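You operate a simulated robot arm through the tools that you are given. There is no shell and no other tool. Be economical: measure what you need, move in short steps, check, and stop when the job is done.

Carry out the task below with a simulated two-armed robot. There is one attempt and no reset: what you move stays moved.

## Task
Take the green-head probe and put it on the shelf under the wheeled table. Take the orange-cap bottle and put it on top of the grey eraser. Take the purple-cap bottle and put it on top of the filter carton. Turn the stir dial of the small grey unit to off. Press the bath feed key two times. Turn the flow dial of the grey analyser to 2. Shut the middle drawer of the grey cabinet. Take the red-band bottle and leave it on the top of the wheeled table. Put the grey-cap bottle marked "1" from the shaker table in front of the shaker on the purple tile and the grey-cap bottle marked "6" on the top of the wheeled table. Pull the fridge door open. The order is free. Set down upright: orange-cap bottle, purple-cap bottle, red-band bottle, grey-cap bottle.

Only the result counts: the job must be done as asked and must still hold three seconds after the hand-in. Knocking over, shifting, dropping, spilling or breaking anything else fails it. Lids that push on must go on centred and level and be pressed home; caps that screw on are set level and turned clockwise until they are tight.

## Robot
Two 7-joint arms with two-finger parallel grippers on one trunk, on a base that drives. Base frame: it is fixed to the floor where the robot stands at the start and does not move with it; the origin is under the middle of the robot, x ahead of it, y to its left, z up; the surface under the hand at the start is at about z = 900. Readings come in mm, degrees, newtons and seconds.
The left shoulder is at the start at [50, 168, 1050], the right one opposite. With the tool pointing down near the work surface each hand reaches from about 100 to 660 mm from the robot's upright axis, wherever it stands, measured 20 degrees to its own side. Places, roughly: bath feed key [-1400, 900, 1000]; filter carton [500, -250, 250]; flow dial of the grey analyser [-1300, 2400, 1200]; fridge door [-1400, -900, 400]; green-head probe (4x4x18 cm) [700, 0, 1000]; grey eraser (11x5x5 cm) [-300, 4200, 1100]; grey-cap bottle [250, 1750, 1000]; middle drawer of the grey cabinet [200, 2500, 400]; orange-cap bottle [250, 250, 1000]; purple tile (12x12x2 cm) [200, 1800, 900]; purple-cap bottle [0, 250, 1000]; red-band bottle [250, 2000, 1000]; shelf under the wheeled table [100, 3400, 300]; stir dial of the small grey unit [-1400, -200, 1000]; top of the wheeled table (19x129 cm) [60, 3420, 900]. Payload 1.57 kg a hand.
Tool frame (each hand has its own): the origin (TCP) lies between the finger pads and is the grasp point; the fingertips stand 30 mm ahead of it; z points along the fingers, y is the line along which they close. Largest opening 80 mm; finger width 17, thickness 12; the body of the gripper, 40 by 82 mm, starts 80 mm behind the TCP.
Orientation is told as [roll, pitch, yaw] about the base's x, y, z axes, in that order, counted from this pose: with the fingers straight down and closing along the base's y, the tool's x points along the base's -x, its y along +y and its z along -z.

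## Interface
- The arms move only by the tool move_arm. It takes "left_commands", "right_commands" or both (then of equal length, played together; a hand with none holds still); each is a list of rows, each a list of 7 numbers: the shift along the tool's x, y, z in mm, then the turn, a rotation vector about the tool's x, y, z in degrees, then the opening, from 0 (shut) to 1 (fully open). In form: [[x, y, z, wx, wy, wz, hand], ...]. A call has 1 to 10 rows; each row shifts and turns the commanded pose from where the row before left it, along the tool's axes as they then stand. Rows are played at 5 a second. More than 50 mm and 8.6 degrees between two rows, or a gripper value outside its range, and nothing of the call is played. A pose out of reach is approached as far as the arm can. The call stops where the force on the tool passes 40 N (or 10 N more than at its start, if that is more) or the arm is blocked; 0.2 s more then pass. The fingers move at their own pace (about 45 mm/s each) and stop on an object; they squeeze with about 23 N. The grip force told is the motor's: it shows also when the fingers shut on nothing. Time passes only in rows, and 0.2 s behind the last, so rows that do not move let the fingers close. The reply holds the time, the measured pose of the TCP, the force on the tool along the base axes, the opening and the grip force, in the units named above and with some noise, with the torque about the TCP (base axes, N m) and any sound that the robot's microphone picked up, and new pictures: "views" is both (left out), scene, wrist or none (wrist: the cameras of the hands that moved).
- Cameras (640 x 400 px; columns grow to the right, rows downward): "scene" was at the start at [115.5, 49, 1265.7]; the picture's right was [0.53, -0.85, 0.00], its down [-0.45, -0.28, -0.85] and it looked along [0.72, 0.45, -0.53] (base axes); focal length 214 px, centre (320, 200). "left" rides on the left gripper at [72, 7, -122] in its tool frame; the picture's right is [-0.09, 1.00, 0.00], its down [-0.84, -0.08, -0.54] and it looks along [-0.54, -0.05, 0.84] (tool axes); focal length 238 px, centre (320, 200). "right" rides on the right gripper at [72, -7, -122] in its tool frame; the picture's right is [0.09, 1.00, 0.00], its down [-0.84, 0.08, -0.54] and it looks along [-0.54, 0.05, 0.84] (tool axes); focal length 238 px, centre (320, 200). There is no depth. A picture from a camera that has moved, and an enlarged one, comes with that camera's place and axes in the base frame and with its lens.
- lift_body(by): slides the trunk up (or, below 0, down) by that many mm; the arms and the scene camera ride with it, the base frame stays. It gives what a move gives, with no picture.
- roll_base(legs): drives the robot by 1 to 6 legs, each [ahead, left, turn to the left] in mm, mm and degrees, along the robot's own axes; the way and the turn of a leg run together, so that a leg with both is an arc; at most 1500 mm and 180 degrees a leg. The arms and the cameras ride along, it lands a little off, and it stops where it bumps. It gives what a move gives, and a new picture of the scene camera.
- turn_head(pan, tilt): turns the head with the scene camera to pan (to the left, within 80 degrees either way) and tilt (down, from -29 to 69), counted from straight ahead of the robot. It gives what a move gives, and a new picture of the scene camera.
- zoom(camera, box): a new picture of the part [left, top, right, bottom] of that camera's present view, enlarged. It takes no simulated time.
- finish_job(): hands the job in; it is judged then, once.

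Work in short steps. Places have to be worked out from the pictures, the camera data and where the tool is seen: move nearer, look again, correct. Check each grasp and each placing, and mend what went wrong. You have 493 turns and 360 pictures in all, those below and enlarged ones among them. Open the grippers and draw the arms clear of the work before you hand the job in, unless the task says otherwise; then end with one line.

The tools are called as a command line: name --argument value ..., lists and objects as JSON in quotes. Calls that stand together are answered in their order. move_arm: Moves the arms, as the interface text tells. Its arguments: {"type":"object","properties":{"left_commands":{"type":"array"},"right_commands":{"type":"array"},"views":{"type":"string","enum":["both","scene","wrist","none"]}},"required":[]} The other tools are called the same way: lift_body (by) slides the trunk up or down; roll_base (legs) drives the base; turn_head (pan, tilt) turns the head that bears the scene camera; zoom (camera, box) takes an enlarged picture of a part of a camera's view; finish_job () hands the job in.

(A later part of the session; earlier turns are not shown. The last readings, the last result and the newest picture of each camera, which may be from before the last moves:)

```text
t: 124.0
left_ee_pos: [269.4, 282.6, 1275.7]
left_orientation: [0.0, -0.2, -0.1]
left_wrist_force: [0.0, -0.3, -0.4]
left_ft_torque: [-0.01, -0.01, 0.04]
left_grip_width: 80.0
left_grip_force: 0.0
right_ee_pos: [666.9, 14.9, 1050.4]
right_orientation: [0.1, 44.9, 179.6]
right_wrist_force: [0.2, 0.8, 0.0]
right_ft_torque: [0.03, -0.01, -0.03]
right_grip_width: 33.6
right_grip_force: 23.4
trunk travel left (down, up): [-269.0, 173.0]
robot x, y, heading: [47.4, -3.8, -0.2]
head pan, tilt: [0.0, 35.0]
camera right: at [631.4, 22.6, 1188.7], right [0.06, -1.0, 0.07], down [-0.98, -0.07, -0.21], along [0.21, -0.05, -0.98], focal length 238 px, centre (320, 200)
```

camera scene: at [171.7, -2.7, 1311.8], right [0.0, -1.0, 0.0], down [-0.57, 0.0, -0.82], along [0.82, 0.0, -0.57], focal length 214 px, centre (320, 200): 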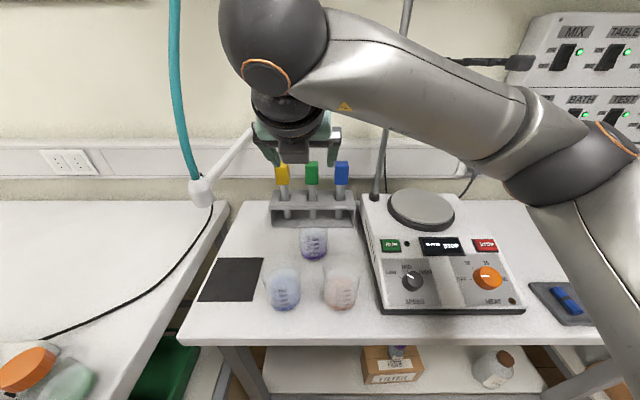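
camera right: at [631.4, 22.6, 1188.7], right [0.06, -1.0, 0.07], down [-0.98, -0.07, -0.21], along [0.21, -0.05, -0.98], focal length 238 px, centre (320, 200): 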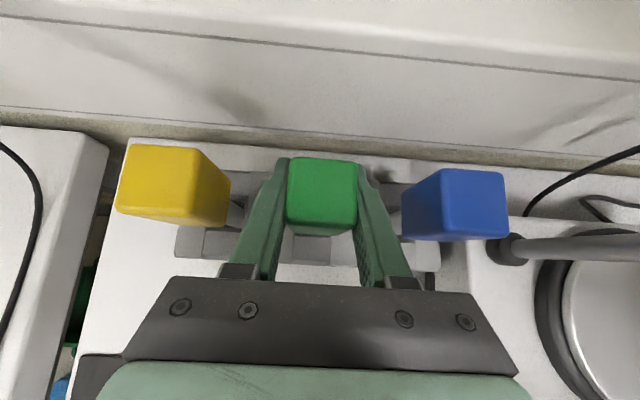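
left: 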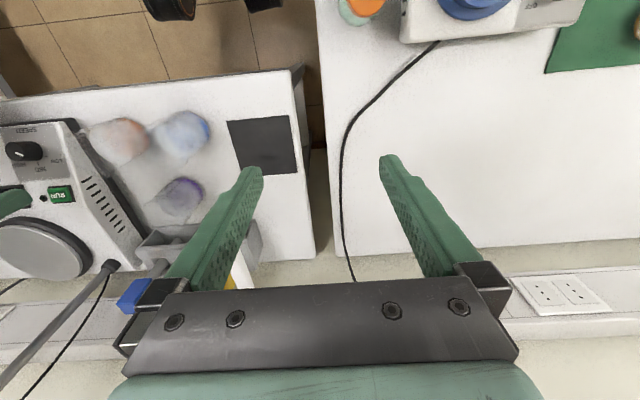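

Gripped at 33.6 mm. I lift straight up with the trunk and check.

lift_body --by 150

zoom --camera "right" --box '[0, 0, 640, 400]'

```text
t: 125.7
left_ee_pos: [270.3, 281.3, 1426.0]
left_orientation: [0.0, -0.2, -0.1]
left_wrist_force: [0.3, -0.3, -0.9]
left_ft_torque: [0.01, 0.01, -0.02]
left_grip_width: 80.2
left_grip_force: 0.1
right_ee_pos: [668.5, 15.2, 1201.2]
right_orientation: [0.0, 44.8, 179.6]
right_wrist_force: [1.0, -0.1, 0.0]
right_ft_torque: [0.0, 0.02, -0.02]
right_grip_width: 33.5
right_grip_force: 23.4
trunk travel left (down, up): [-419.0, 23.0]
robot x, y, heading: [43.2, -2.7, 0.2]
head pan, tilt: [0.0, 35.0]
```

```text
1.00 times, centred on (320, 200) of right (not enlarged: the box is as wide or as high as the picture)
camera zoom: at [631.6, 22.4, 1338.7], right [0.06, -1.0, 0.07], down [-0.98, -0.07, -0.21], along [0.21, -0.05, -0.98], focal length 238 px, centre (320, 200)
```

zoom: 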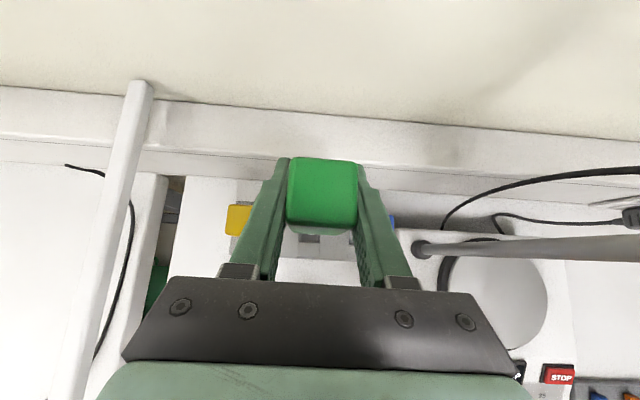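

The probe is out. I back away from the bench with it held high.

roll_base --legs '[[-420, 0, 0]]'

move_arm --right_commands '[[-30, 20, -30, 0, 0, -8.5, 0.2], [0, 0, 0, 0, 0, -8.5, 0.2], [0, 0, 0, 0, 0, -8.5, 0.2], [0, 0, 0, 0, 0, -8.5, 0.2], [0, 0, 0, 0, 0, -8.5, 0.2], [0, 0, 0, 0, 0, -8.5, 0.2], [0, 0, 0, 0, 0, -8.5, 0.2], [0, 0, 0, 0, 0, -8.5, 0.2], [0, 0, 0, 0, 0, -8.5, 0.2], [0, 0, 0, 0, 0, -8.5, 0.2]]' --views "none"

move_arm --right_commands '[[0, 0, 0, 0, 0, -8.5, 0.2], [0, 0, 0, 0, 0, -8.5, 0.2], [0, 0, 0, 0, 0, -8.5, 0.2], [0, 0, 0, 0, 0, -8.5, 0.2], [0, 0, 0, 0, 0, -8.5, 0.2], [0, 0, 0, 0, 0, -8.5, 0.2], [0, 0, 0, 0, 0, -8.5, 0.2], [0, 0, 0, 0, 0, -8.5, 0.2], [0, 0, 0, 0, 0, -8.5, 0.2], [0, 0, 0, 0, 0, -8.5, 0.2]]' --views "wrist"

```text
t: 128.3
left_ee_pos: [-146.0, 282.2, 1426.7]
left_orientation: [-0.1, -0.3, -0.1]
left_wrist_force: [-0.3, 0.1, 0.1]
left_ft_torque: [0.04, 0.02, -0.02]
left_grip_width: 79.8
left_grip_force: 0.1
right_ee_pos: [250.6, 16.2, 1200.9]
right_orientation: [0.1, 44.9, 179.5]
right_wrist_force: [-1.3, 0.9, -0.2]
right_ft_torque: [0.02, -0.04, 0.0]
right_grip_width: 33.6
right_grip_force: 23.2
trunk travel left (down, up): [-419.0, 23.0]
robot x, y, heading: [-372.4, -0.0, -0.1]
head pan, tilt: [0.0, 35.0]
camera scene: at [-245.3, -1.9, 1461.9], right [0.0, -1.0, 0.0], down [-0.57, 0.0, -0.82], along [0.82, 0.0, -0.57], focal length 214 px, centre (320, 200)
```

scene: 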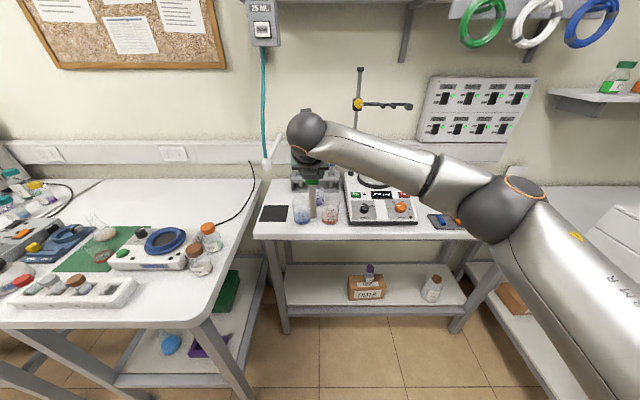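

```text
t: 130.5
left_ee_pos: [-146.9, 283.1, 1425.4]
left_orientation: [0.0, -0.2, -0.1]
left_wrist_force: [0.3, -0.5, -0.3]
left_ft_torque: [-0.03, 0.02, 0.03]
left_grip_width: 80.0
left_grip_force: 0.0
right_ee_pos: [209.2, -4.3, 1199.8]
right_orientation: [44.8, 3.5, -93.9]
right_wrist_force: [-0.2, 0.0, -0.1]
right_ft_torque: [-0.01, 0.01, -0.01]
right_grip_width: 33.5
right_grip_force: 23.0
trunk travel left (down, up): [-419.0, 23.0]
robot x, y, heading: [-370.6, -5.1, -0.2]
head pan, tilt: [0.0, 35.0]
```

```text
t: 132.7
left_ee_pos: [-146.4, 282.9, 1425.9]
left_orientation: [-0.1, 0.0, -0.1]
left_wrist_force: [0.4, 0.2, 0.2]
left_ft_torque: [0.01, 0.01, 0.01]
left_grip_width: 80.1
left_grip_force: 0.1
right_ee_pos: [209.1, -3.6, 1201.3]
right_orientation: [9.5, -44.1, -14.1]
right_wrist_force: [-0.6, -0.8, -1.0]
right_ft_torque: [-0.01, 0.05, 0.03]
right_grip_width: 33.8
right_grip_force: 22.9
trunk travel left (down, up): [-419.0, 23.0]
robot x, y, heading: [-370.0, -1.5, -0.5]
head pan, tilt: [0.0, 35.0]
camera right: at [70.9, 3.0, 1237.8], right [0.06, 1.0, 0.06], down [0.21, -0.07, 0.98], along [0.98, -0.05, -0.21], focal length 238 px, centre (320, 200)
```

right: 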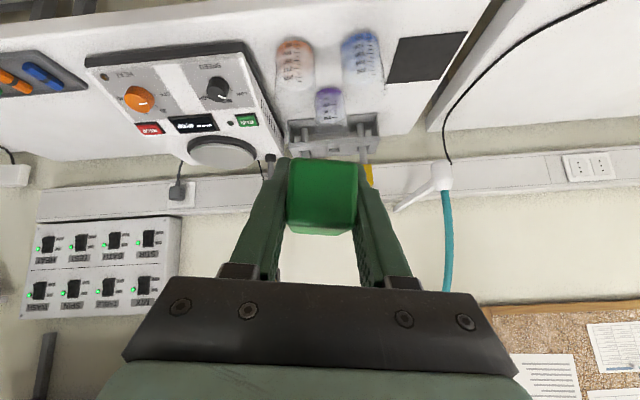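

Probe is now horizontal pointing forward. I finish the spin, pull the right hand in, and tilt the left hand to −45° for the orange bottle.

move_arm --right_commands '[[0, 0, 0, 0, 0, -8.5, 0.2], [0, 0, 0, 0, 0, -1.5, 0.2], [25, -30, -25, 0, 0, 0, 0.2], [25, -30, -25, 0, 0, 0, 0.2], [25, -30, -25, 0, 0, 0, 0.2], [25, -30, -25, 0, 0, 0, 0.2], [20, -30, -20, 0, 0, 0, 0.2], [0, 0, 0, 0, 0, 0, 0.2], [0, 0, 0, 0, 0, 0, 0.2]]' --left_commands '[[0, 0, 0, 0, -8.5, 0, 1], [0, 0, 0, 0, -8.5, 0, 1], [0, 0, 0, 0, -8.5, 0, 1], [0, 0, 0, 0, -8.5, 0, 1], [0, 0, 0, 0, -8.5, 0, 1], [0, -10, 30, 0, -2.5, 0, 1], [0, -25, 40, 0, 0, 0, 1], [0, -25, 40, 0, 0, 0, 1], [0, -25, 40, 0, 0, 0, 1]]' --views "none"

```text
t: 134.7
left_ee_pos: [-41.1, 196.1, 1318.8]
left_orientation: [0.1, -45.2, -0.1]
left_wrist_force: [-0.2, -0.2, -0.5]
left_ft_torque: [0.02, 0.04, 0.02]
left_grip_width: 79.7
left_grip_force: 0.1
right_ee_pos: [37.1, -155.3, 1202.0]
right_orientation: [-0.1, -44.9, -0.6]
right_wrist_force: [-0.1, -0.8, -1.6]
right_ft_torque: [0.02, 0.05, 0.0]
right_grip_width: 33.6
right_grip_force: 22.9
trunk travel left (down, up): [-419.0, 23.0]
robot x, y, heading: [-376.0, -1.4, -0.2]
head pan, tilt: [0.0, 35.0]
```

I drive to a stand-off from which the orange bottle is ahead at about 520 mm, turned 55° left.

roll_base --legs '[[410, -100, 0], [0, 0, 55]]'

turn_head --pan 10 --tilt 45

```text
t: 139.8
left_ee_pos: [67.8, 280.3, 1320.0]
left_orientation: [-0.1, -45.2, 55.3]
left_wrist_force: [0.2, -0.2, -0.3]
left_ft_torque: [0.0, 0.03, 0.01]
left_grip_width: 80.1
left_grip_force: 0.1
right_ee_pos: [400.6, 147.7, 1202.3]
right_orientation: [0.1, -44.9, 55.0]
right_wrist_force: [0.2, 0.0, -1.3]
right_ft_torque: [-0.05, 0.02, 0.0]
right_grip_width: 33.3
right_grip_force: 22.3
trunk travel left (down, up): [-419.0, 23.0]
robot x, y, heading: [40.4, -101.1, 55.2]
head pan, tilt: [0.0, 35.0]
camera scene: at [115.6, 1.6, 1461.8], right [0.82, -0.57, 0.0], down [-0.33, -0.47, -0.82], along [0.47, 0.67, -0.57], focal length 214 px, centre (320, 200)
```

scene: 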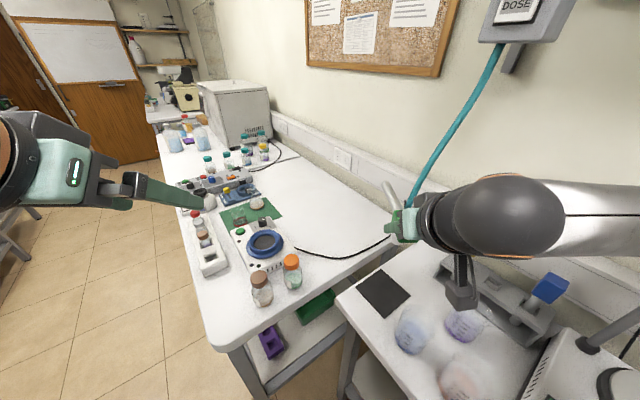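

```text
t: 140.5
left_ee_pos: [67.3, 281.3, 1319.9]
left_orientation: [0.0, -45.1, 55.3]
left_wrist_force: [-0.5, 0.0, -0.2]
left_ft_torque: [0.02, 0.02, 0.0]
left_grip_width: 80.0
left_grip_force: 0.1
right_ee_pos: [400.8, 148.7, 1202.3]
right_orientation: [0.1, -44.9, 54.8]
right_wrist_force: [-0.3, 0.5, 0.0]
right_ft_torque: [-0.03, 0.05, -0.02]
right_grip_width: 33.6
right_grip_force: 23.1
trunk travel left (down, up): [-419.0, 23.0]
robot x, y, heading: [44.0, -102.8, 54.9]
head pan, tilt: [10.0, 45.0]
camera scene: at [99.4, 3.2, 1447.1], right [0.91, -0.42, 0.0], down [-0.3, -0.64, -0.71], along [0.3, 0.64, -0.71], focal length 214 px, centre (320, 200)
```

scene: 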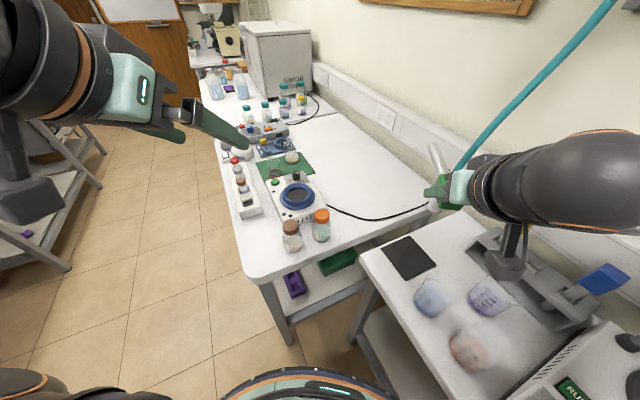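

The orange bottle is at about (268, 355), brown next to it at (178, 350). I lower the trunk and bring the left hand to a point 100 mm short on the tilted axis.

lift_body --by -100

move_arm --left_commands '[[0, -40, 10, 0, 0, 0, 1], [0, -40, 20, 0, 0, 0, 1], [0, -40, 20, 0, 0, 0, 1], [24, -2, 43, 0, 0, 0, 1], [24, 0, 43, 0, 0, 0, 1], [24, 0, 43, 0, 0, 0, 1], [0, 0, 43, 0, 0, 0, 1]]' --views "wrist"

```text
t: 141.8
left_ee_pos: [66.8, 279.6, 1220.4]
left_orientation: [0.0, -45.2, 55.1]
left_wrist_force: [-0.3, -0.2, 0.0]
left_ft_torque: [0.0, 0.03, 0.01]
left_grip_width: 79.9
left_grip_force: 0.1
right_ee_pos: [399.7, 147.9, 1102.6]
right_orientation: [0.1, -44.9, 54.9]
right_wrist_force: [-0.6, -0.2, 0.2]
right_ft_torque: [0.02, 0.02, 0.0]
right_grip_width: 33.8
right_grip_force: 23.1
trunk travel left (down, up): [-319.0, 123.0]
robot x, y, heading: [41.5, -99.9, 55.0]
head pan, tilt: [10.0, 45.0]
```

```text
t: 143.4
left_ee_pos: [208.4, 309.1, 1029.0]
left_orientation: [-0.5, -46.6, 55.1]
left_wrist_force: [-3.3, -11.0, 41.3]
left_ft_torque: [1.27, 1.08, 0.47]
left_grip_width: 77.8
left_grip_force: 0.0
left hand out of reach, approached as far as the arm can: row 3, 4, 6, 7
right_ee_pos: [399.4, 144.6, 1104.9]
right_orientation: [0.2, -45.2, 54.8]
right_wrist_force: [0.0, -1.8, -1.3]
right_ft_torque: [0.02, 0.02, -0.01]
right_grip_width: 33.4
right_grip_force: 22.8
trunk travel left (down, up): [-319.0, 123.0]
robot x, y, heading: [46.9, -104.0, 55.5]
head pan, tilt: [10.0, 45.0]
camera left: at [123.0, 198.7, 1060.9], right [-0.78, 0.63, 0.06], down [0.16, 0.1, 0.98], along [0.61, 0.77, -0.18], focal length 238 px, centre (320, 200)
```

left: 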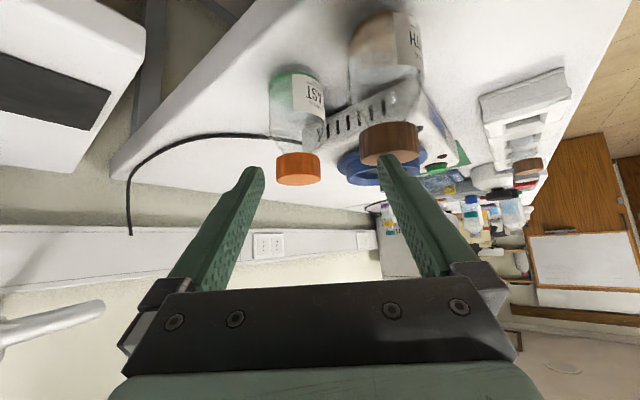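

The arm's limit pushed the left finger onto the brown cap. I lift straight off at once.

move_arm --left_commands '[[-20, 0, -22, 0, 0, 0, 1], [-30, 0, -30, 0, 0, 0, 1], [-30, 0, -30, 0, 0, 0, 1]]' --right_commands '[[-30, 0, -30, 0, 0, 0, 0.2], [-30, 0, -30, 0, 0, 0, 0.2], [0, 0, 0, 0, 0, 0, 0.2]]' --views "scene"

zoom --camera "scene" --box '[240, 170, 360, 270]'

```text
t: 144.2
left_ee_pos: [206.3, 308.8, 1136.6]
left_orientation: [-0.2, -45.2, 55.3]
left_wrist_force: [1.3, 0.0, 0.3]
left_ft_torque: [-0.04, 0.01, -0.01]
left_grip_width: 79.8
left_grip_force: 0.0
right_ee_pos: [401.5, 146.8, 1188.0]
right_orientation: [-0.2, -44.9, 54.9]
right_wrist_force: [-0.5, 0.0, -1.1]
right_ft_torque: [0.0, 0.0, 0.01]
right_grip_width: 33.5
right_grip_force: 23.3
trunk travel left (down, up): [-319.0, 123.0]
robot x, y, heading: [42.3, -104.4, 54.8]
head pan, tilt: [10.0, 45.0]
camera scene: at [99.4, 2.7, 1347.0], right [0.91, -0.42, 0.0], down [-0.3, -0.64, -0.71], along [0.3, 0.64, -0.71], focal length 214 px, centre (320, 200)
```

scene: 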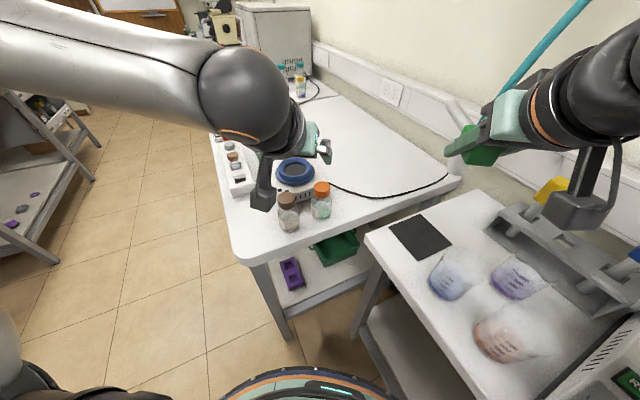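

```text
4.00 times, centred on (300, 220) of scene
camera zoom: at [99.4, 2.7, 1347.0], right [0.91, -0.42, 0.0], down [-0.3, -0.64, -0.71], along [0.3, 0.64, -0.71], focal length 858 px, centre (400, 120)
```

zoom: 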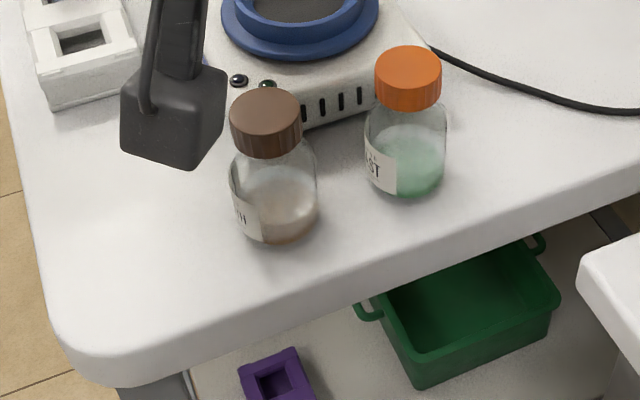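

Both bottles still stand in place. I back the robot 60 mm and lower the trunk 90 mm to get a comfortable arm configuration, raising the left hand meanwhile.

roll_base --legs '[[-60, 0, 0]]'

lift_body --by -90

move_arm --left_commands '[[0, -25, 0, 0, 0, 0, 1]]' --views "wrist"

```text
t: 145.2
left_ee_pos: [171.8, 261.0, 1136.3]
left_orientation: [-0.1, -45.3, 55.2]
left_wrist_force: [0.0, -0.4, 1.1]
left_ft_torque: [0.03, 0.0, -0.05]
left_grip_width: 80.0
left_grip_force: 0.1
right_ee_pos: [366.8, 96.9, 1186.3]
right_orientation: [0.0, -44.8, 54.9]
right_wrist_force: [-0.7, -0.3, -0.5]
right_ft_torque: [0.02, -0.01, 0.0]
right_grip_width: 33.7
right_grip_force: 22.5
trunk travel left (down, up): [-319.0, 123.0]
robot x, y, heading: [11.2, -151.1, 55.1]
head pan, tilt: [10.0, 45.0]
camera scene: at [64.1, -47.5, 1347.1], right [0.91, -0.42, 0.0], down [-0.3, -0.64, -0.71], along [0.3, 0.64, -0.71], focal length 214 px, centre (320, 200)
```

scene: 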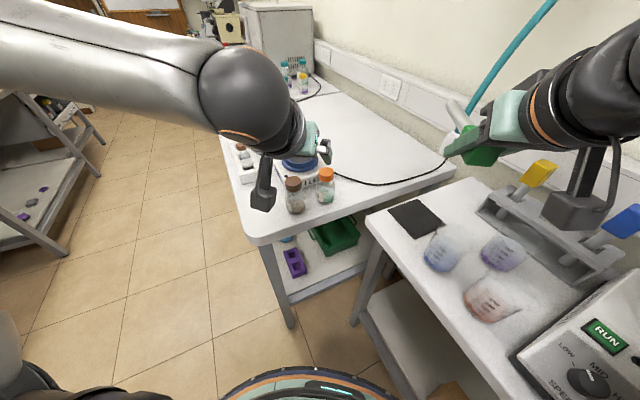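

```text
t: 146.4
left_ee_pos: [171.4, 259.4, 1046.7]
left_orientation: [-0.1, -45.2, 55.3]
left_wrist_force: [0.1, -0.1, 0.1]
left_ft_torque: [-0.02, 0.0, 0.02]
left_grip_width: 79.9
left_grip_force: 0.0
right_ee_pos: [368.8, 98.3, 1096.1]
right_orientation: [0.0, -44.9, 55.0]
right_wrist_force: [0.6, 0.0, -0.7]
right_ft_torque: [-0.01, 0.02, 0.0]
right_grip_width: 33.4
right_grip_force: 22.1
trunk travel left (down, up): [-229.0, 213.0]
robot x, y, heading: [7.1, -154.9, 55.3]
head pan, tilt: [10.0, 45.0]
```

```text
t: 146.8
left_ee_pos: [179.2, 255.9, 1045.7]
left_orientation: [-0.1, -45.2, 55.3]
left_wrist_force: [-0.1, 0.5, 0.6]
left_ft_torque: [0.07, 0.0, -0.03]
left_grip_width: 79.9
left_grip_force: 0.0
left hand out of reach, approached as far as the arm can: row 1
right_ee_pos: [367.4, 97.3, 1095.8]
right_orientation: [0.2, -45.0, 54.9]
right_wrist_force: [0.2, 0.0, 0.6]
right_ft_torque: [0.02, 0.02, 0.02]
right_grip_width: 33.6
right_grip_force: 22.7
trunk travel left (down, up): [-229.0, 213.0]
robot x, y, heading: [4.4, -153.7, 55.0]
head pan, tilt: [10.0, 45.0]
camera left: at [95.0, 145.7, 1081.1], right [-0.78, 0.62, 0.06], down [0.18, 0.12, 0.98], along [0.6, 0.77, -0.21], focal length 238 px, centre (320, 200)
```

left: 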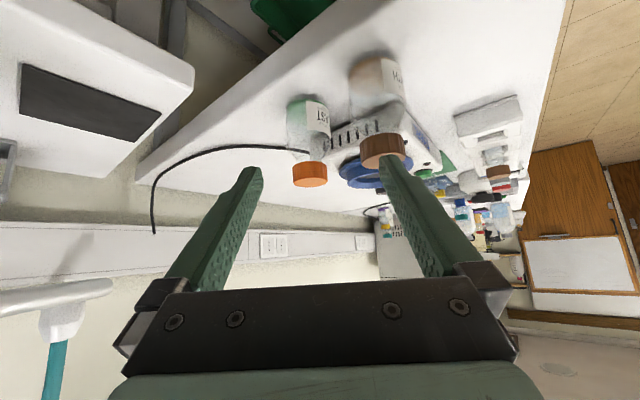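

The left arm can't go further inward here. I raise the hand a bit and turn the robot 10° right so the bottle lies more to the left side.

move_arm --left_commands '[[-28, 0, -28, 0, 0, 0, 1]]' --views "none"

roll_base --legs '[[0, 0, -10]]'

move_arm --left_commands '[[0, 40, 0, 0, 0, 0, 1], [0, 35, 0, 0, 0, 0, 1]]' --views "wrist"

```text
t: 147.2
left_ee_pos: [178.1, 255.4, 1086.3]
left_orientation: [0.0, -45.2, 55.2]
left_wrist_force: [0.8, 0.3, -0.6]
left_ft_torque: [0.01, 0.01, 0.04]
left_grip_width: 80.1
left_grip_force: 0.0
right_ee_pos: [367.2, 98.1, 1096.4]
right_orientation: [0.0, -44.9, 54.9]
right_wrist_force: [0.2, -0.5, -1.8]
right_ft_torque: [-0.03, 0.0, -0.01]
right_grip_width: 33.6
right_grip_force: 23.4
trunk travel left (down, up): [-229.0, 213.0]
robot x, y, heading: [6.0, -152.3, 55.2]
head pan, tilt: [10.0, 45.0]
```

```text
t: 148.3
left_ee_pos: [248.8, 219.6, 1085.4]
left_orientation: [-0.1, -45.2, 45.1]
left_wrist_force: [0.1, -0.9, 0.7]
left_ft_torque: [0.04, -0.01, -0.04]
left_grip_width: 79.9
left_grip_force: 0.1
right_ee_pos: [407.9, 29.5, 1095.4]
right_orientation: [0.0, -44.9, 44.7]
right_wrist_force: [0.1, 0.1, -1.3]
right_ft_torque: [-0.04, 0.02, 0.02]
right_grip_width: 33.2
right_grip_force: 23.2
trunk travel left (down, up): [-229.0, 213.0]
robot x, y, heading: [5.2, -153.0, 44.8]
head pan, tilt: [10.0, 45.0]
camera scene: at [82.7, -58.7, 1257.0], right [0.82, -0.57, 0.0], down [-0.41, -0.58, -0.71], along [0.41, 0.58, -0.71], focal length 214 px, centre (320, 200)
```

scene: 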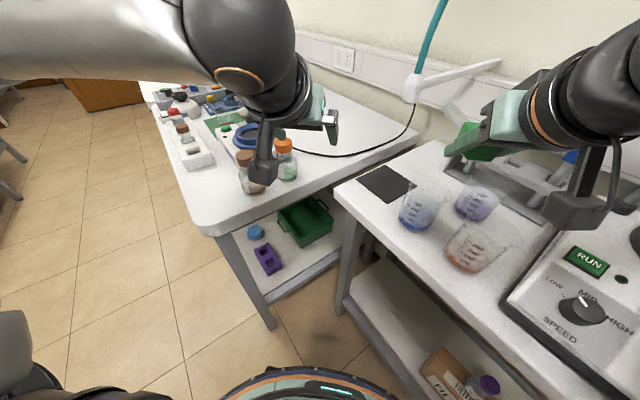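

```text
t: 148.9
left_ee_pos: [196.7, 272.5, 1086.6]
left_orientation: [-0.2, -45.3, 45.1]
left_wrist_force: [-0.2, -0.6, -0.1]
left_ft_torque: [0.0, -0.03, -0.04]
left_grip_width: 79.7
left_grip_force: 0.1
right_ee_pos: [407.0, 30.1, 1097.4]
right_orientation: [0.0, -44.9, 44.6]
right_wrist_force: [0.9, 0.1, -1.2]
right_ft_torque: [-0.03, 0.03, -0.02]
right_grip_width: 33.6
right_grip_force: 22.9
trunk travel left (down, up): [-229.0, 213.0]
robot x, y, heading: [9.5, -152.0, 45.0]
head pan, tilt: [10.0, 45.0]
camera left: at [95.0, 179.9, 1122.3], right [-0.66, 0.75, 0.06], down [0.2, 0.09, 0.98], along [0.73, 0.65, -0.21], focal length 238 px, centre (320, 200)
```

left: 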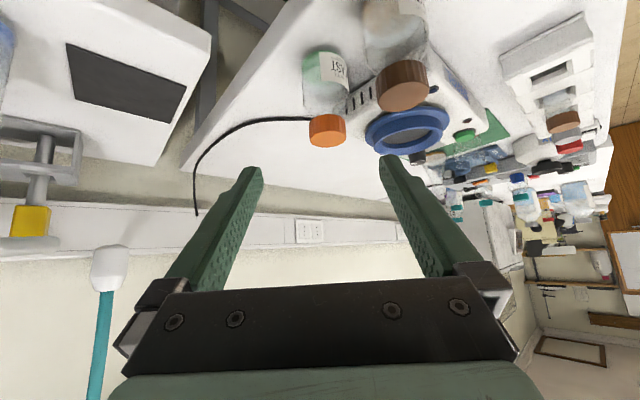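

A tilted approach would touch the brown bottle, so I grip this one with a vertical hand. I turn the hand vertical and move above the orange bottle.

move_arm --left_commands '[[-10, 0, -10, 0, 8.5, 0, 1], [0, 0, 0, 0, 8.5, 0, 1], [0, 0, 0, 0, 8.5, 0, 1], [0, 0, 0, 0, 8.5, 0, 1], [0, 0, 0, 0, 8.5, 0, 1], [-25, 3, 0, 0, 2.7, 0, 0.9], [-40, 3, 0, 0, 0, 0, 0.9], [-40, 0, 0, 0, 0, 0, 0.9]]' --views "wrist"

```text
t: 150.7
left_ee_pos: [196.6, 337.1, 1086.8]
left_orientation: [-0.1, 0.0, 45.1]
left_wrist_force: [0.2, -0.1, 0.7]
left_ft_torque: [0.02, 0.05, -0.02]
left_grip_width: 72.0
left_grip_force: 0.1
left hand out of reach, approached as far as the arm can: row 6, 7, 8
right_ee_pos: [408.4, 30.4, 1097.8]
right_orientation: [-0.1, -44.8, 44.6]
right_wrist_force: [-0.4, 0.3, -1.7]
right_ft_torque: [0.01, -0.01, -0.02]
right_grip_width: 33.4
right_grip_force: 22.9
trunk travel left (down, up): [-229.0, 213.0]
robot x, y, heading: [9.2, -156.1, 45.0]
head pan, tilt: [10.0, 45.0]
camera left: at [141.8, 290.7, 1209.1], right [-0.64, 0.77, 0.0], down [0.65, 0.54, 0.54], along [0.42, 0.35, -0.84], focal length 238 px, centre (320, 200)
```

left: 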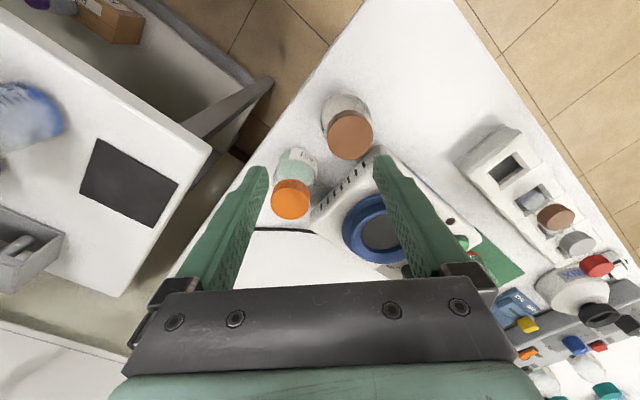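

The vertical reach is short here. I move the robot 75 mm forward and recentre over the orange cap.

roll_base --legs '[[75, 0, 0]]'

move_arm --left_commands '[[6, -40, 0, 0, 0, 0, 0.9], [0, 0, 20, 0, 0, 0, 0.9]]' --views "wrist"

```text
t: 151.8
left_ee_pos: [251.2, 391.8, 1087.3]
left_orientation: [-0.1, 0.0, 45.1]
left_wrist_force: [0.4, 0.2, -0.7]
left_ft_torque: [-0.02, 0.0, -0.01]
left_grip_width: 72.0
left_grip_force: 0.0
right_ee_pos: [460.2, 84.1, 1096.6]
right_orientation: [0.0, -44.9, 44.5]
right_wrist_force: [-0.7, 0.1, -0.4]
right_ft_torque: [0.0, 0.04, 0.0]
right_grip_width: 33.7
right_grip_force: 23.4
trunk travel left (down, up): [-229.0, 213.0]
robot x, y, heading: [62.6, -103.0, 45.0]
head pan, tilt: [10.0, 45.0]
camera scene: at [136.6, -4.4, 1256.9], right [0.82, -0.57, 0.0], down [-0.41, -0.58, -0.71], along [0.4, 0.58, -0.71], focal length 214 px, centre (320, 200)
```

scene: 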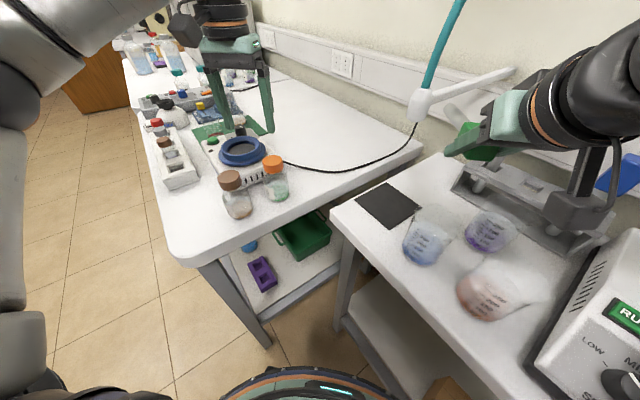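

```text
t: 152.4
left_ee_pos: [252.5, 360.3, 1067.1]
left_orientation: [-0.1, 0.0, 45.1]
left_wrist_force: [0.5, -0.1, 0.2]
left_ft_torque: [-0.02, -0.04, 0.01]
left_grip_width: 72.1
left_grip_force: 0.0
left hand out of reach, approached as far as the arm can: row 1
right_ee_pos: [461.0, 84.3, 1096.5]
right_orientation: [-0.1, -44.9, 44.6]
right_wrist_force: [0.4, 0.0, -0.4]
right_ft_torque: [-0.04, 0.01, 0.01]
right_grip_width: 33.6
right_grip_force: 22.7
trunk travel left (down, up): [-229.0, 213.0]
robot x, y, heading: [60.3, -98.4, 44.8]
head pan, tilt: [10.0, 45.0]
camera left: at [197.7, 313.9, 1189.3], right [-0.64, 0.77, 0.0], down [0.64, 0.54, 0.54], along [0.42, 0.35, -0.84], focal length 238 px, centre (320, 200)
```

left: 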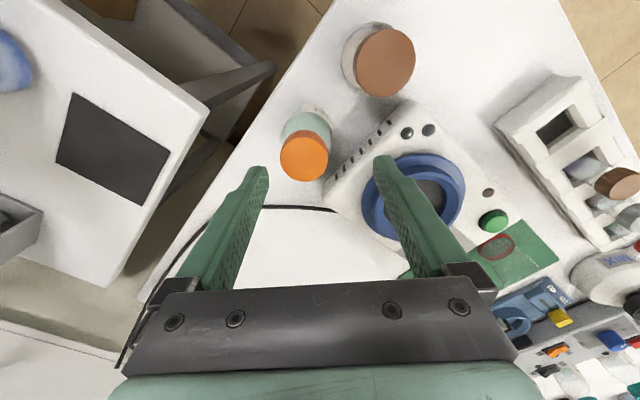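

Cap centre is at (268, 354); I need 6 mm forward and 15 mm right. I raise the trunk 80 mm and lower the arm relative to it, into a more natural posture.

lift_body --by 80

move_arm --left_commands '[[0, 0, 40, 0, 0, 0, 0.9], [0, 0, 40, 0, 0, 0, 0.9], [-6, -15, 0, 0, 0, 0, 0.9]]' --views "wrist"

```text
t: 153.5
left_ee_pos: [254.4, 360.6, 1146.8]
left_orientation: [0.0, 0.1, 45.1]
left_wrist_force: [0.0, 0.8, -0.7]
left_ft_torque: [-0.03, 0.0, -0.03]
left_grip_width: 72.1
left_grip_force: 0.0
right_ee_pos: [462.9, 85.1, 1173.8]
right_orientation: [0.0, -44.5, 44.7]
right_wrist_force: [0.5, -3.2, -5.4]
right_ft_torque: [-0.59, 0.47, -0.3]
right_grip_width: 33.6
right_grip_force: 22.8
trunk travel left (down, up): [-309.0, 133.0]
robot x, y, heading: [61.4, -99.8, 45.0]
head pan, tilt: [10.0, 45.0]
```

```text
t: 154.3
left_ee_pos: [270.2, 354.2, 1066.4]
left_orientation: [0.0, 0.1, 45.0]
left_wrist_force: [0.6, 0.0, -0.6]
left_ft_torque: [0.0, -0.02, 0.02]
left_grip_width: 71.8
left_grip_force: 0.1
right_ee_pos: [462.5, 85.3, 1175.3]
right_orientation: [-0.1, -44.7, 44.7]
right_wrist_force: [-0.6, -2.6, -5.2]
right_ft_torque: [-0.64, 0.46, -0.24]
right_grip_width: 33.6
right_grip_force: 22.8
trunk travel left (down, up): [-309.0, 133.0]
robot x, y, heading: [61.2, -97.2, 45.0]
head pan, tilt: [10.0, 45.0]
camera left: at [215.4, 308.3, 1188.4], right [-0.64, 0.77, 0.0], down [0.65, 0.54, 0.54], along [0.42, 0.35, -0.84], focal length 238 px, centre (320, 200)
```

left: 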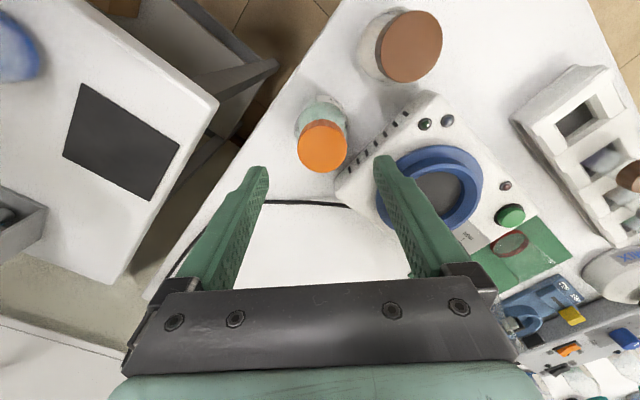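

The right hand shows 5 N: the probe touches something above (the hose holder). I lower the right hand 45 mm, and start the left hand down over the centred bottle.

move_arm --right_commands '[[16, 0, 16, 0, 0, 0, 0.2], [16, 0, 16, 0, 0, 0, 0.2], [0, 0, 0, 0, 0, 0, 0.2]]' --left_commands '[[1, 1, 20, 0, 0, 0, 0.9], [0, 0, 30, 0, 0, 0, 0.9], [0, 0, 25, 0, 0, 0, 0.9]]' --views "both"

```text
t: 155.1
left_ee_pos: [266.8, 353.4, 992.7]
left_orientation: [-0.2, -0.1, 45.2]
left_wrist_force: [-0.3, -0.2, -0.8]
left_ft_torque: [-0.01, 0.0, 0.01]
left_grip_width: 72.0
left_grip_force: 0.1
right_ee_pos: [461.4, 84.6, 1131.5]
right_orientation: [0.0, -45.0, 44.6]
right_wrist_force: [0.2, 0.5, -0.6]
right_ft_torque: [-0.01, 0.0, 0.03]
right_grip_width: 33.6
right_grip_force: 22.8
trunk travel left (down, up): [-309.0, 133.0]
robot x, y, heading: [62.4, -100.4, 44.6]
head pan, tilt: [10.0, 45.0]
camera scene: at [136.3, -4.7, 1337.1], right [0.82, -0.57, 0.0], down [-0.41, -0.58, -0.71], along [0.41, 0.58, -0.71], focal length 214 px, centre (320, 200)
camera right: at [367.8, -16.5, 1168.3], right [-0.75, 0.66, -0.06], down [0.09, 0.2, 0.98], along [0.66, 0.72, -0.21], focal length 238 px, centre (320, 200)
camera left: at [211.1, 307.0, 1114.4], right [-0.64, 0.77, 0.0], down [0.64, 0.54, 0.54], along [0.42, 0.35, -0.84], focal length 238 px, centre (320, 200)
```

scene: 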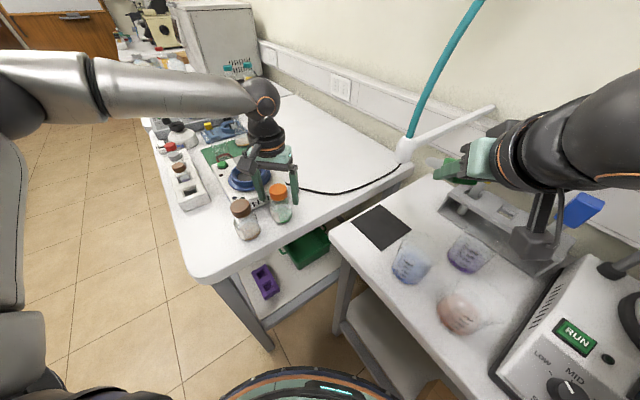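
right: 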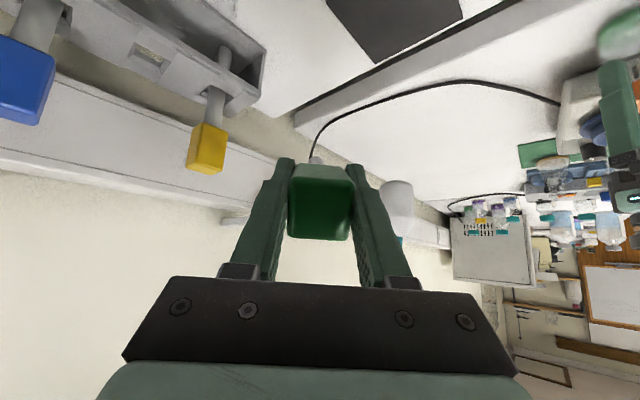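
left: 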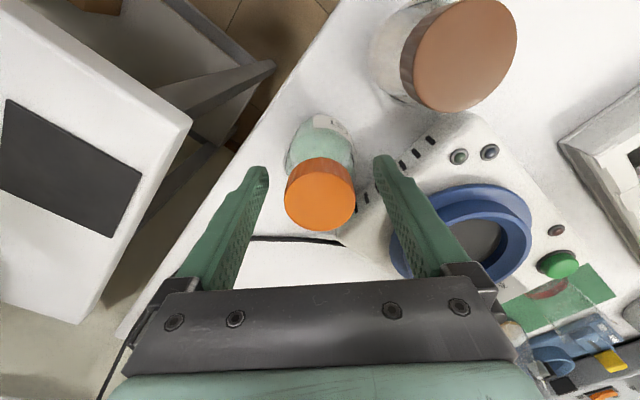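

Contact is gone. The orange cap is centred between the left fingers, so I descend to z≈940 and close on the body.

move_arm --left_commands '[[0, 0, 20, 0, 0, 0, 0.9], [0, 0, 20, 0, 0, 0, 0.9], [0, 0, 12, 0, 0, 0, 0.9], [0, 0, 0, 0, 0, 0, 0.6], [0, 0, 0, 0, 0, 0, 0.4], [0, 0, 0, 0, 0, 0, 0.4], [0, 0, -20, 0, 0, 0, 0.4], [0, 0, -30, 0, 0, 0, 0.4]]' --views "wrist"

```text
t: 156.9
left_ee_pos: [267.0, 353.6, 991.1]
left_orientation: [0.0, -0.1, 45.2]
left_wrist_force: [-0.4, 0.2, -0.4]
left_ft_torque: [0.01, -0.02, 0.03]
left_grip_width: 55.1
left_grip_force: 23.4
right_ee_pos: [460.4, 85.1, 1131.0]
right_orientation: [0.0, -44.8, 44.6]
right_wrist_force: [0.0, 0.0, 0.1]
right_ft_torque: [-0.05, 0.02, -0.02]
right_grip_width: 33.4
right_grip_force: 23.3
trunk travel left (down, up): [-309.0, 133.0]
robot x, y, heading: [61.8, -102.8, 45.0]
head pan, tilt: [10.0, 45.0]
camera left: at [211.5, 307.3, 1113.0], right [-0.64, 0.77, 0.0], down [0.65, 0.54, 0.54], along [0.42, 0.35, -0.84], focal length 238 px, centre (320, 200)
```

left: 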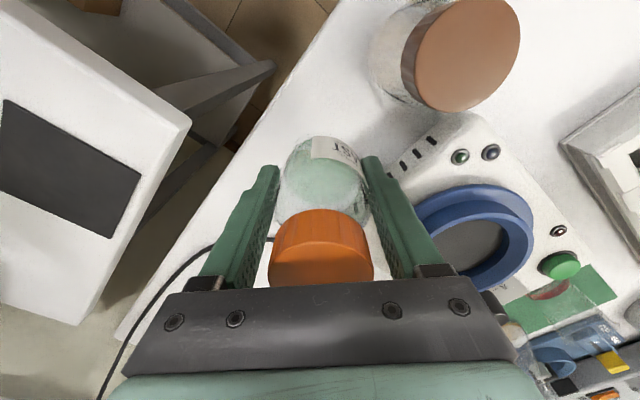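

The orange bottle is held by its body. I lift it clear of the brown bottle and back away diagonally.

move_arm --left_commands '[[0, 0, -40, 0, 0, 0, 0.4], [0, 0, -40, 0, 0, 0, 0.4]]' --views "none"

roll_base --legs '[[-350, 0, 0], [-200, 350, 0], [0, 0, 45]]'

turn_head --pan 0 --tilt 15

```text
t: 157.5
left_ee_pos: [267.4, 354.9, 1071.6]
left_orientation: [-0.1, 0.0, 45.0]
left_wrist_force: [0.2, 0.6, -1.7]
left_ft_torque: [0.01, 0.01, 0.02]
left_grip_width: 55.0
left_grip_force: 22.9
right_ee_pos: [461.9, 82.9, 1132.1]
right_orientation: [0.0, -44.8, 44.6]
right_wrist_force: [0.1, -0.1, -0.9]
right_ft_torque: [0.0, 0.01, 0.03]
right_grip_width: 33.6
right_grip_force: 23.4
trunk travel left (down, up): [-309.0, 133.0]
robot x, y, heading: [61.4, -101.8, 45.0]
head pan, tilt: [10.0, 45.0]
```

```text
t: 165.2
left_ee_pos: [-749.4, 230.7, 1071.8]
left_orientation: [-0.1, 0.0, 89.2]
left_wrist_force: [-0.2, -0.1, -1.3]
left_ft_torque: [0.0, -0.04, 0.01]
left_grip_width: 55.2
left_grip_force: 22.9
right_ee_pos: [-420.4, 171.2, 1132.1]
right_orientation: [0.0, -44.9, 88.6]
right_wrist_force: [0.0, -0.6, -0.3]
right_ft_torque: [-0.06, -0.02, 0.04]
right_grip_width: 33.5
right_grip_force: 22.9
trunk travel left (down, up): [-309.0, 133.0]
robot x, y, heading: [-576.7, -240.7, 89.3]
head pan, tilt: [10.0, 45.0]
camera scene: at [-591.9, -118.9, 1337.0], right [0.99, 0.16, 0.0], down [0.11, -0.7, -0.71], along [-0.11, 0.7, -0.71], focal length 214 px, centre (320, 200)
```

scene: 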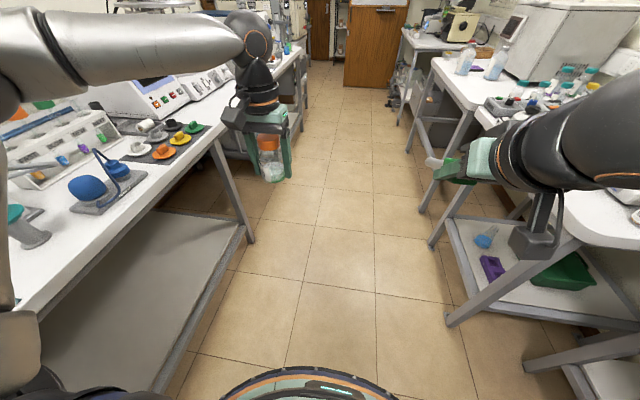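

```text
t: 166.1
left_ee_pos: [-749.4, 230.0, 1071.4]
left_orientation: [-0.2, 0.0, 89.2]
left_wrist_force: [-0.1, -0.1, -2.8]
left_ft_torque: [0.01, 0.01, -0.01]
left_grip_width: 55.3
left_grip_force: 23.1
right_ee_pos: [-421.6, 171.4, 1131.0]
right_orientation: [0.0, -44.9, 88.7]
right_wrist_force: [0.3, -0.3, -0.4]
right_ft_torque: [-0.04, 0.01, 0.0]
right_grip_width: 33.4
right_grip_force: 23.2
trunk travel left (down, up): [-309.0, 133.0]
robot x, y, heading: [-578.4, -237.5, 89.4]
head pan, tilt: [0.0, 15.0]
camera scene: at [-577.5, -105.7, 1383.7], right [1.0, -0.01, 0.0], down [0.0, -0.26, -0.97], along [0.01, 0.97, -0.26], focal length 214 px, centre (320, 200)
```

scene: 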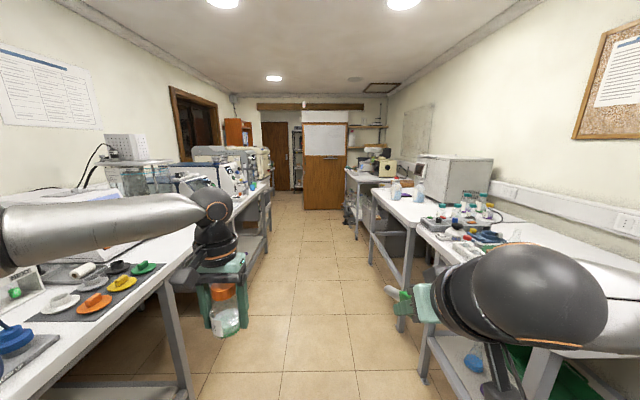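

The aisle is clear. I drive ahead along +y to see the wheeled table and the whiteboard area.

roll_base --legs '[[1500, 0, 0.6], [1000, 30, 0]]'

```text
t: 178.4
left_ee_pos: [-738.8, 2742.6, 1072.0]
left_orientation: [-0.1, 0.0, 89.2]
left_wrist_force: [1.3, -0.1, -1.8]
left_ft_torque: [-0.01, 0.02, 0.0]
left_grip_width: 55.0
left_grip_force: 23.1
right_ee_pos: [-410.7, 2681.5, 1131.2]
right_orientation: [0.0, -44.9, 88.7]
right_wrist_force: [0.2, 1.4, -0.1]
right_ft_torque: [0.0, 0.01, 0.03]
right_grip_width: 33.4
right_grip_force: 22.8
trunk travel left (down, up): [-309.0, 133.0]
robot x, y, heading: [-569.4, 2268.3, 89.3]
head pan, tilt: [0.0, 15.0]
camera scene: at [-567.5, 2405.7, 1383.8], right [1.0, -0.02, 0.0], down [0.0, -0.26, -0.97], along [0.02, 0.97, -0.26], focal length 214 px, centre (320, 200)
```

scene: 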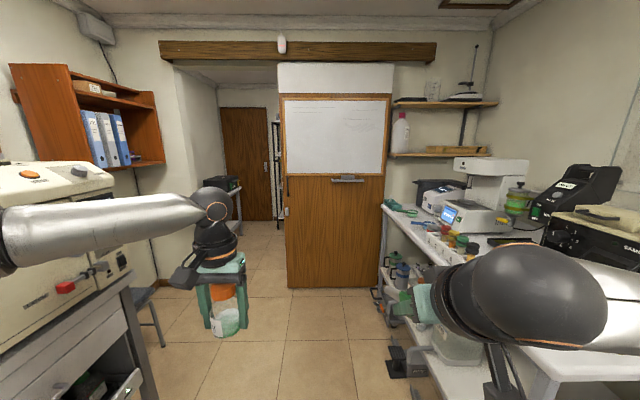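

The eraser sits on the whiteboard ledge at about (−297, 4200, 1096). I zoom in on it and on the wheeled table.

zoom --camera "scene" --box '[310, 155, 390, 205]'

zoom --camera "scene" --box '[360, 150, 600, 300]'

```text
8.00 times, centred on (350, 180) of scene
camera zoom: at [-567.5, 2405.7, 1383.8], right [1.0, -0.02, 0.0], down [0.0, -0.26, -0.97], along [0.02, 0.97, -0.26], focal length 1716 px, centre (80, 360)
```

zoom: 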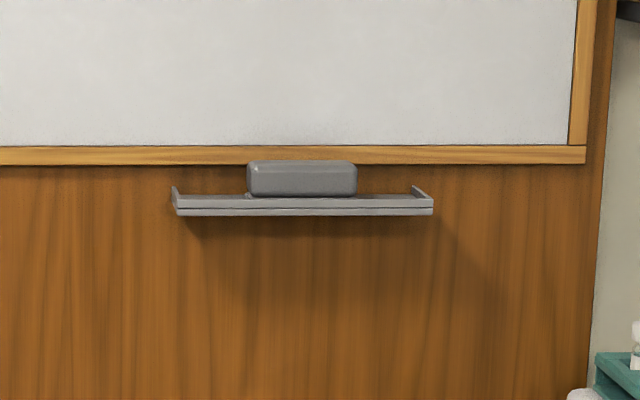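

```text
2.67 times, centred on (480, 225) of scene
camera zoom: at [-567.5, 2405.7, 1383.8], right [1.0, -0.02, 0.0], down [0.0, -0.26, -0.97], along [0.02, 0.97, -0.26], focal length 572 px, centre (-107, 133)
```

zoom: 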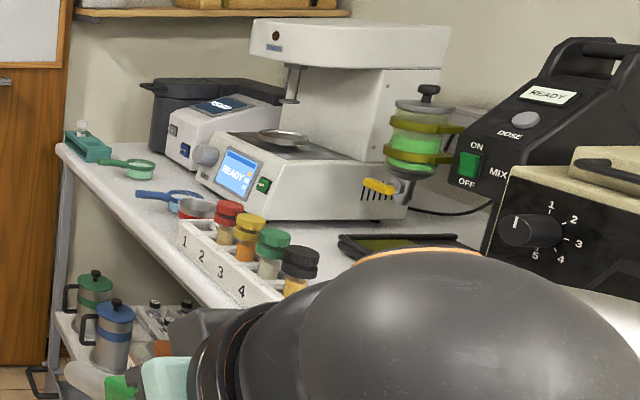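

I place the probe first. I drive alongside the wheeled table and turn to face it.

roll_base --legs '[[1100, 30, 0], [0, 0, -89]]'

turn_head --pan 0 --tilt 45

```text
t: 187.7
left_ee_pos: [-116.4, 3561.7, 1070.9]
left_orientation: [-0.1, -0.1, 1.4]
left_wrist_force: [0.7, -0.3, -2.0]
left_ft_torque: [0.01, 0.0, 0.01]
left_grip_width: 55.3
left_grip_force: 23.0
right_ee_pos: [-163.0, 3231.0, 1131.4]
right_orientation: [0.0, -44.9, 0.9]
right_wrist_force: [0.6, -0.8, 0.2]
right_ft_torque: [0.02, 0.04, -0.02]
right_grip_width: 33.3
right_grip_force: 23.1
trunk travel left (down, up): [-309.0, 133.0]
robot x, y, heading: [-581.8, 3371.3, 1.3]
head pan, tilt: [0.0, 15.0]
camera scene: at [-447.3, 3377.1, 1383.8], right [0.02, -1.0, 0.0], down [-0.26, -0.01, -0.97], along [0.97, 0.02, -0.26], focal length 214 px, centre (320, 200)
```

scene: 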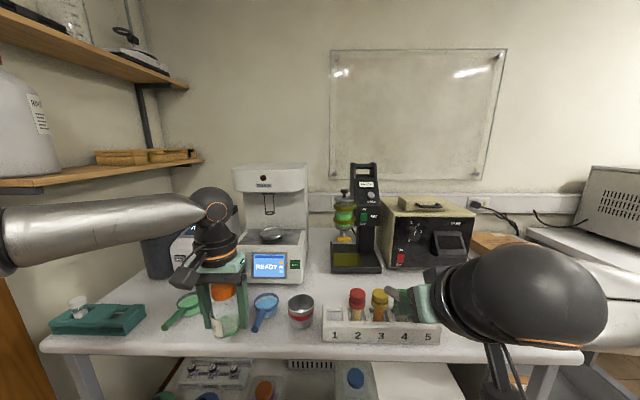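

```text
t: 188.7
left_ee_pos: [-117.4, 3562.0, 1073.1]
left_orientation: [-0.1, 0.0, 1.5]
left_wrist_force: [-0.2, 0.1, -1.5]
left_ft_torque: [-0.02, 0.04, -0.01]
left_grip_width: 54.9
left_grip_force: 22.9
right_ee_pos: [-163.7, 3229.7, 1130.7]
right_orientation: [0.0, -45.0, 1.0]
right_wrist_force: [0.6, 0.3, -0.9]
right_ft_torque: [0.05, 0.02, 0.0]
right_grip_width: 33.6
right_grip_force: 22.5
trunk travel left (down, up): [-309.0, 133.0]
robot x, y, heading: [-579.4, 3376.3, 1.4]
head pan, tilt: [0.0, 45.0]
camera scene: at [-459.4, 3376.9, 1337.1], right [0.02, -1.0, 0.0], down [-0.71, -0.02, -0.71], along [0.71, 0.02, -0.71], focal length 214 px, centre (320, 200)
```

scene: 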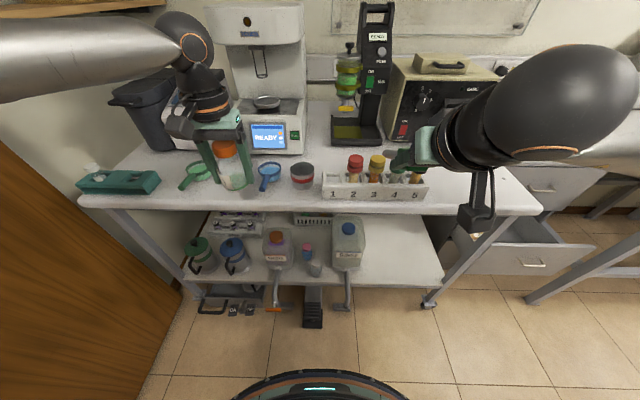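

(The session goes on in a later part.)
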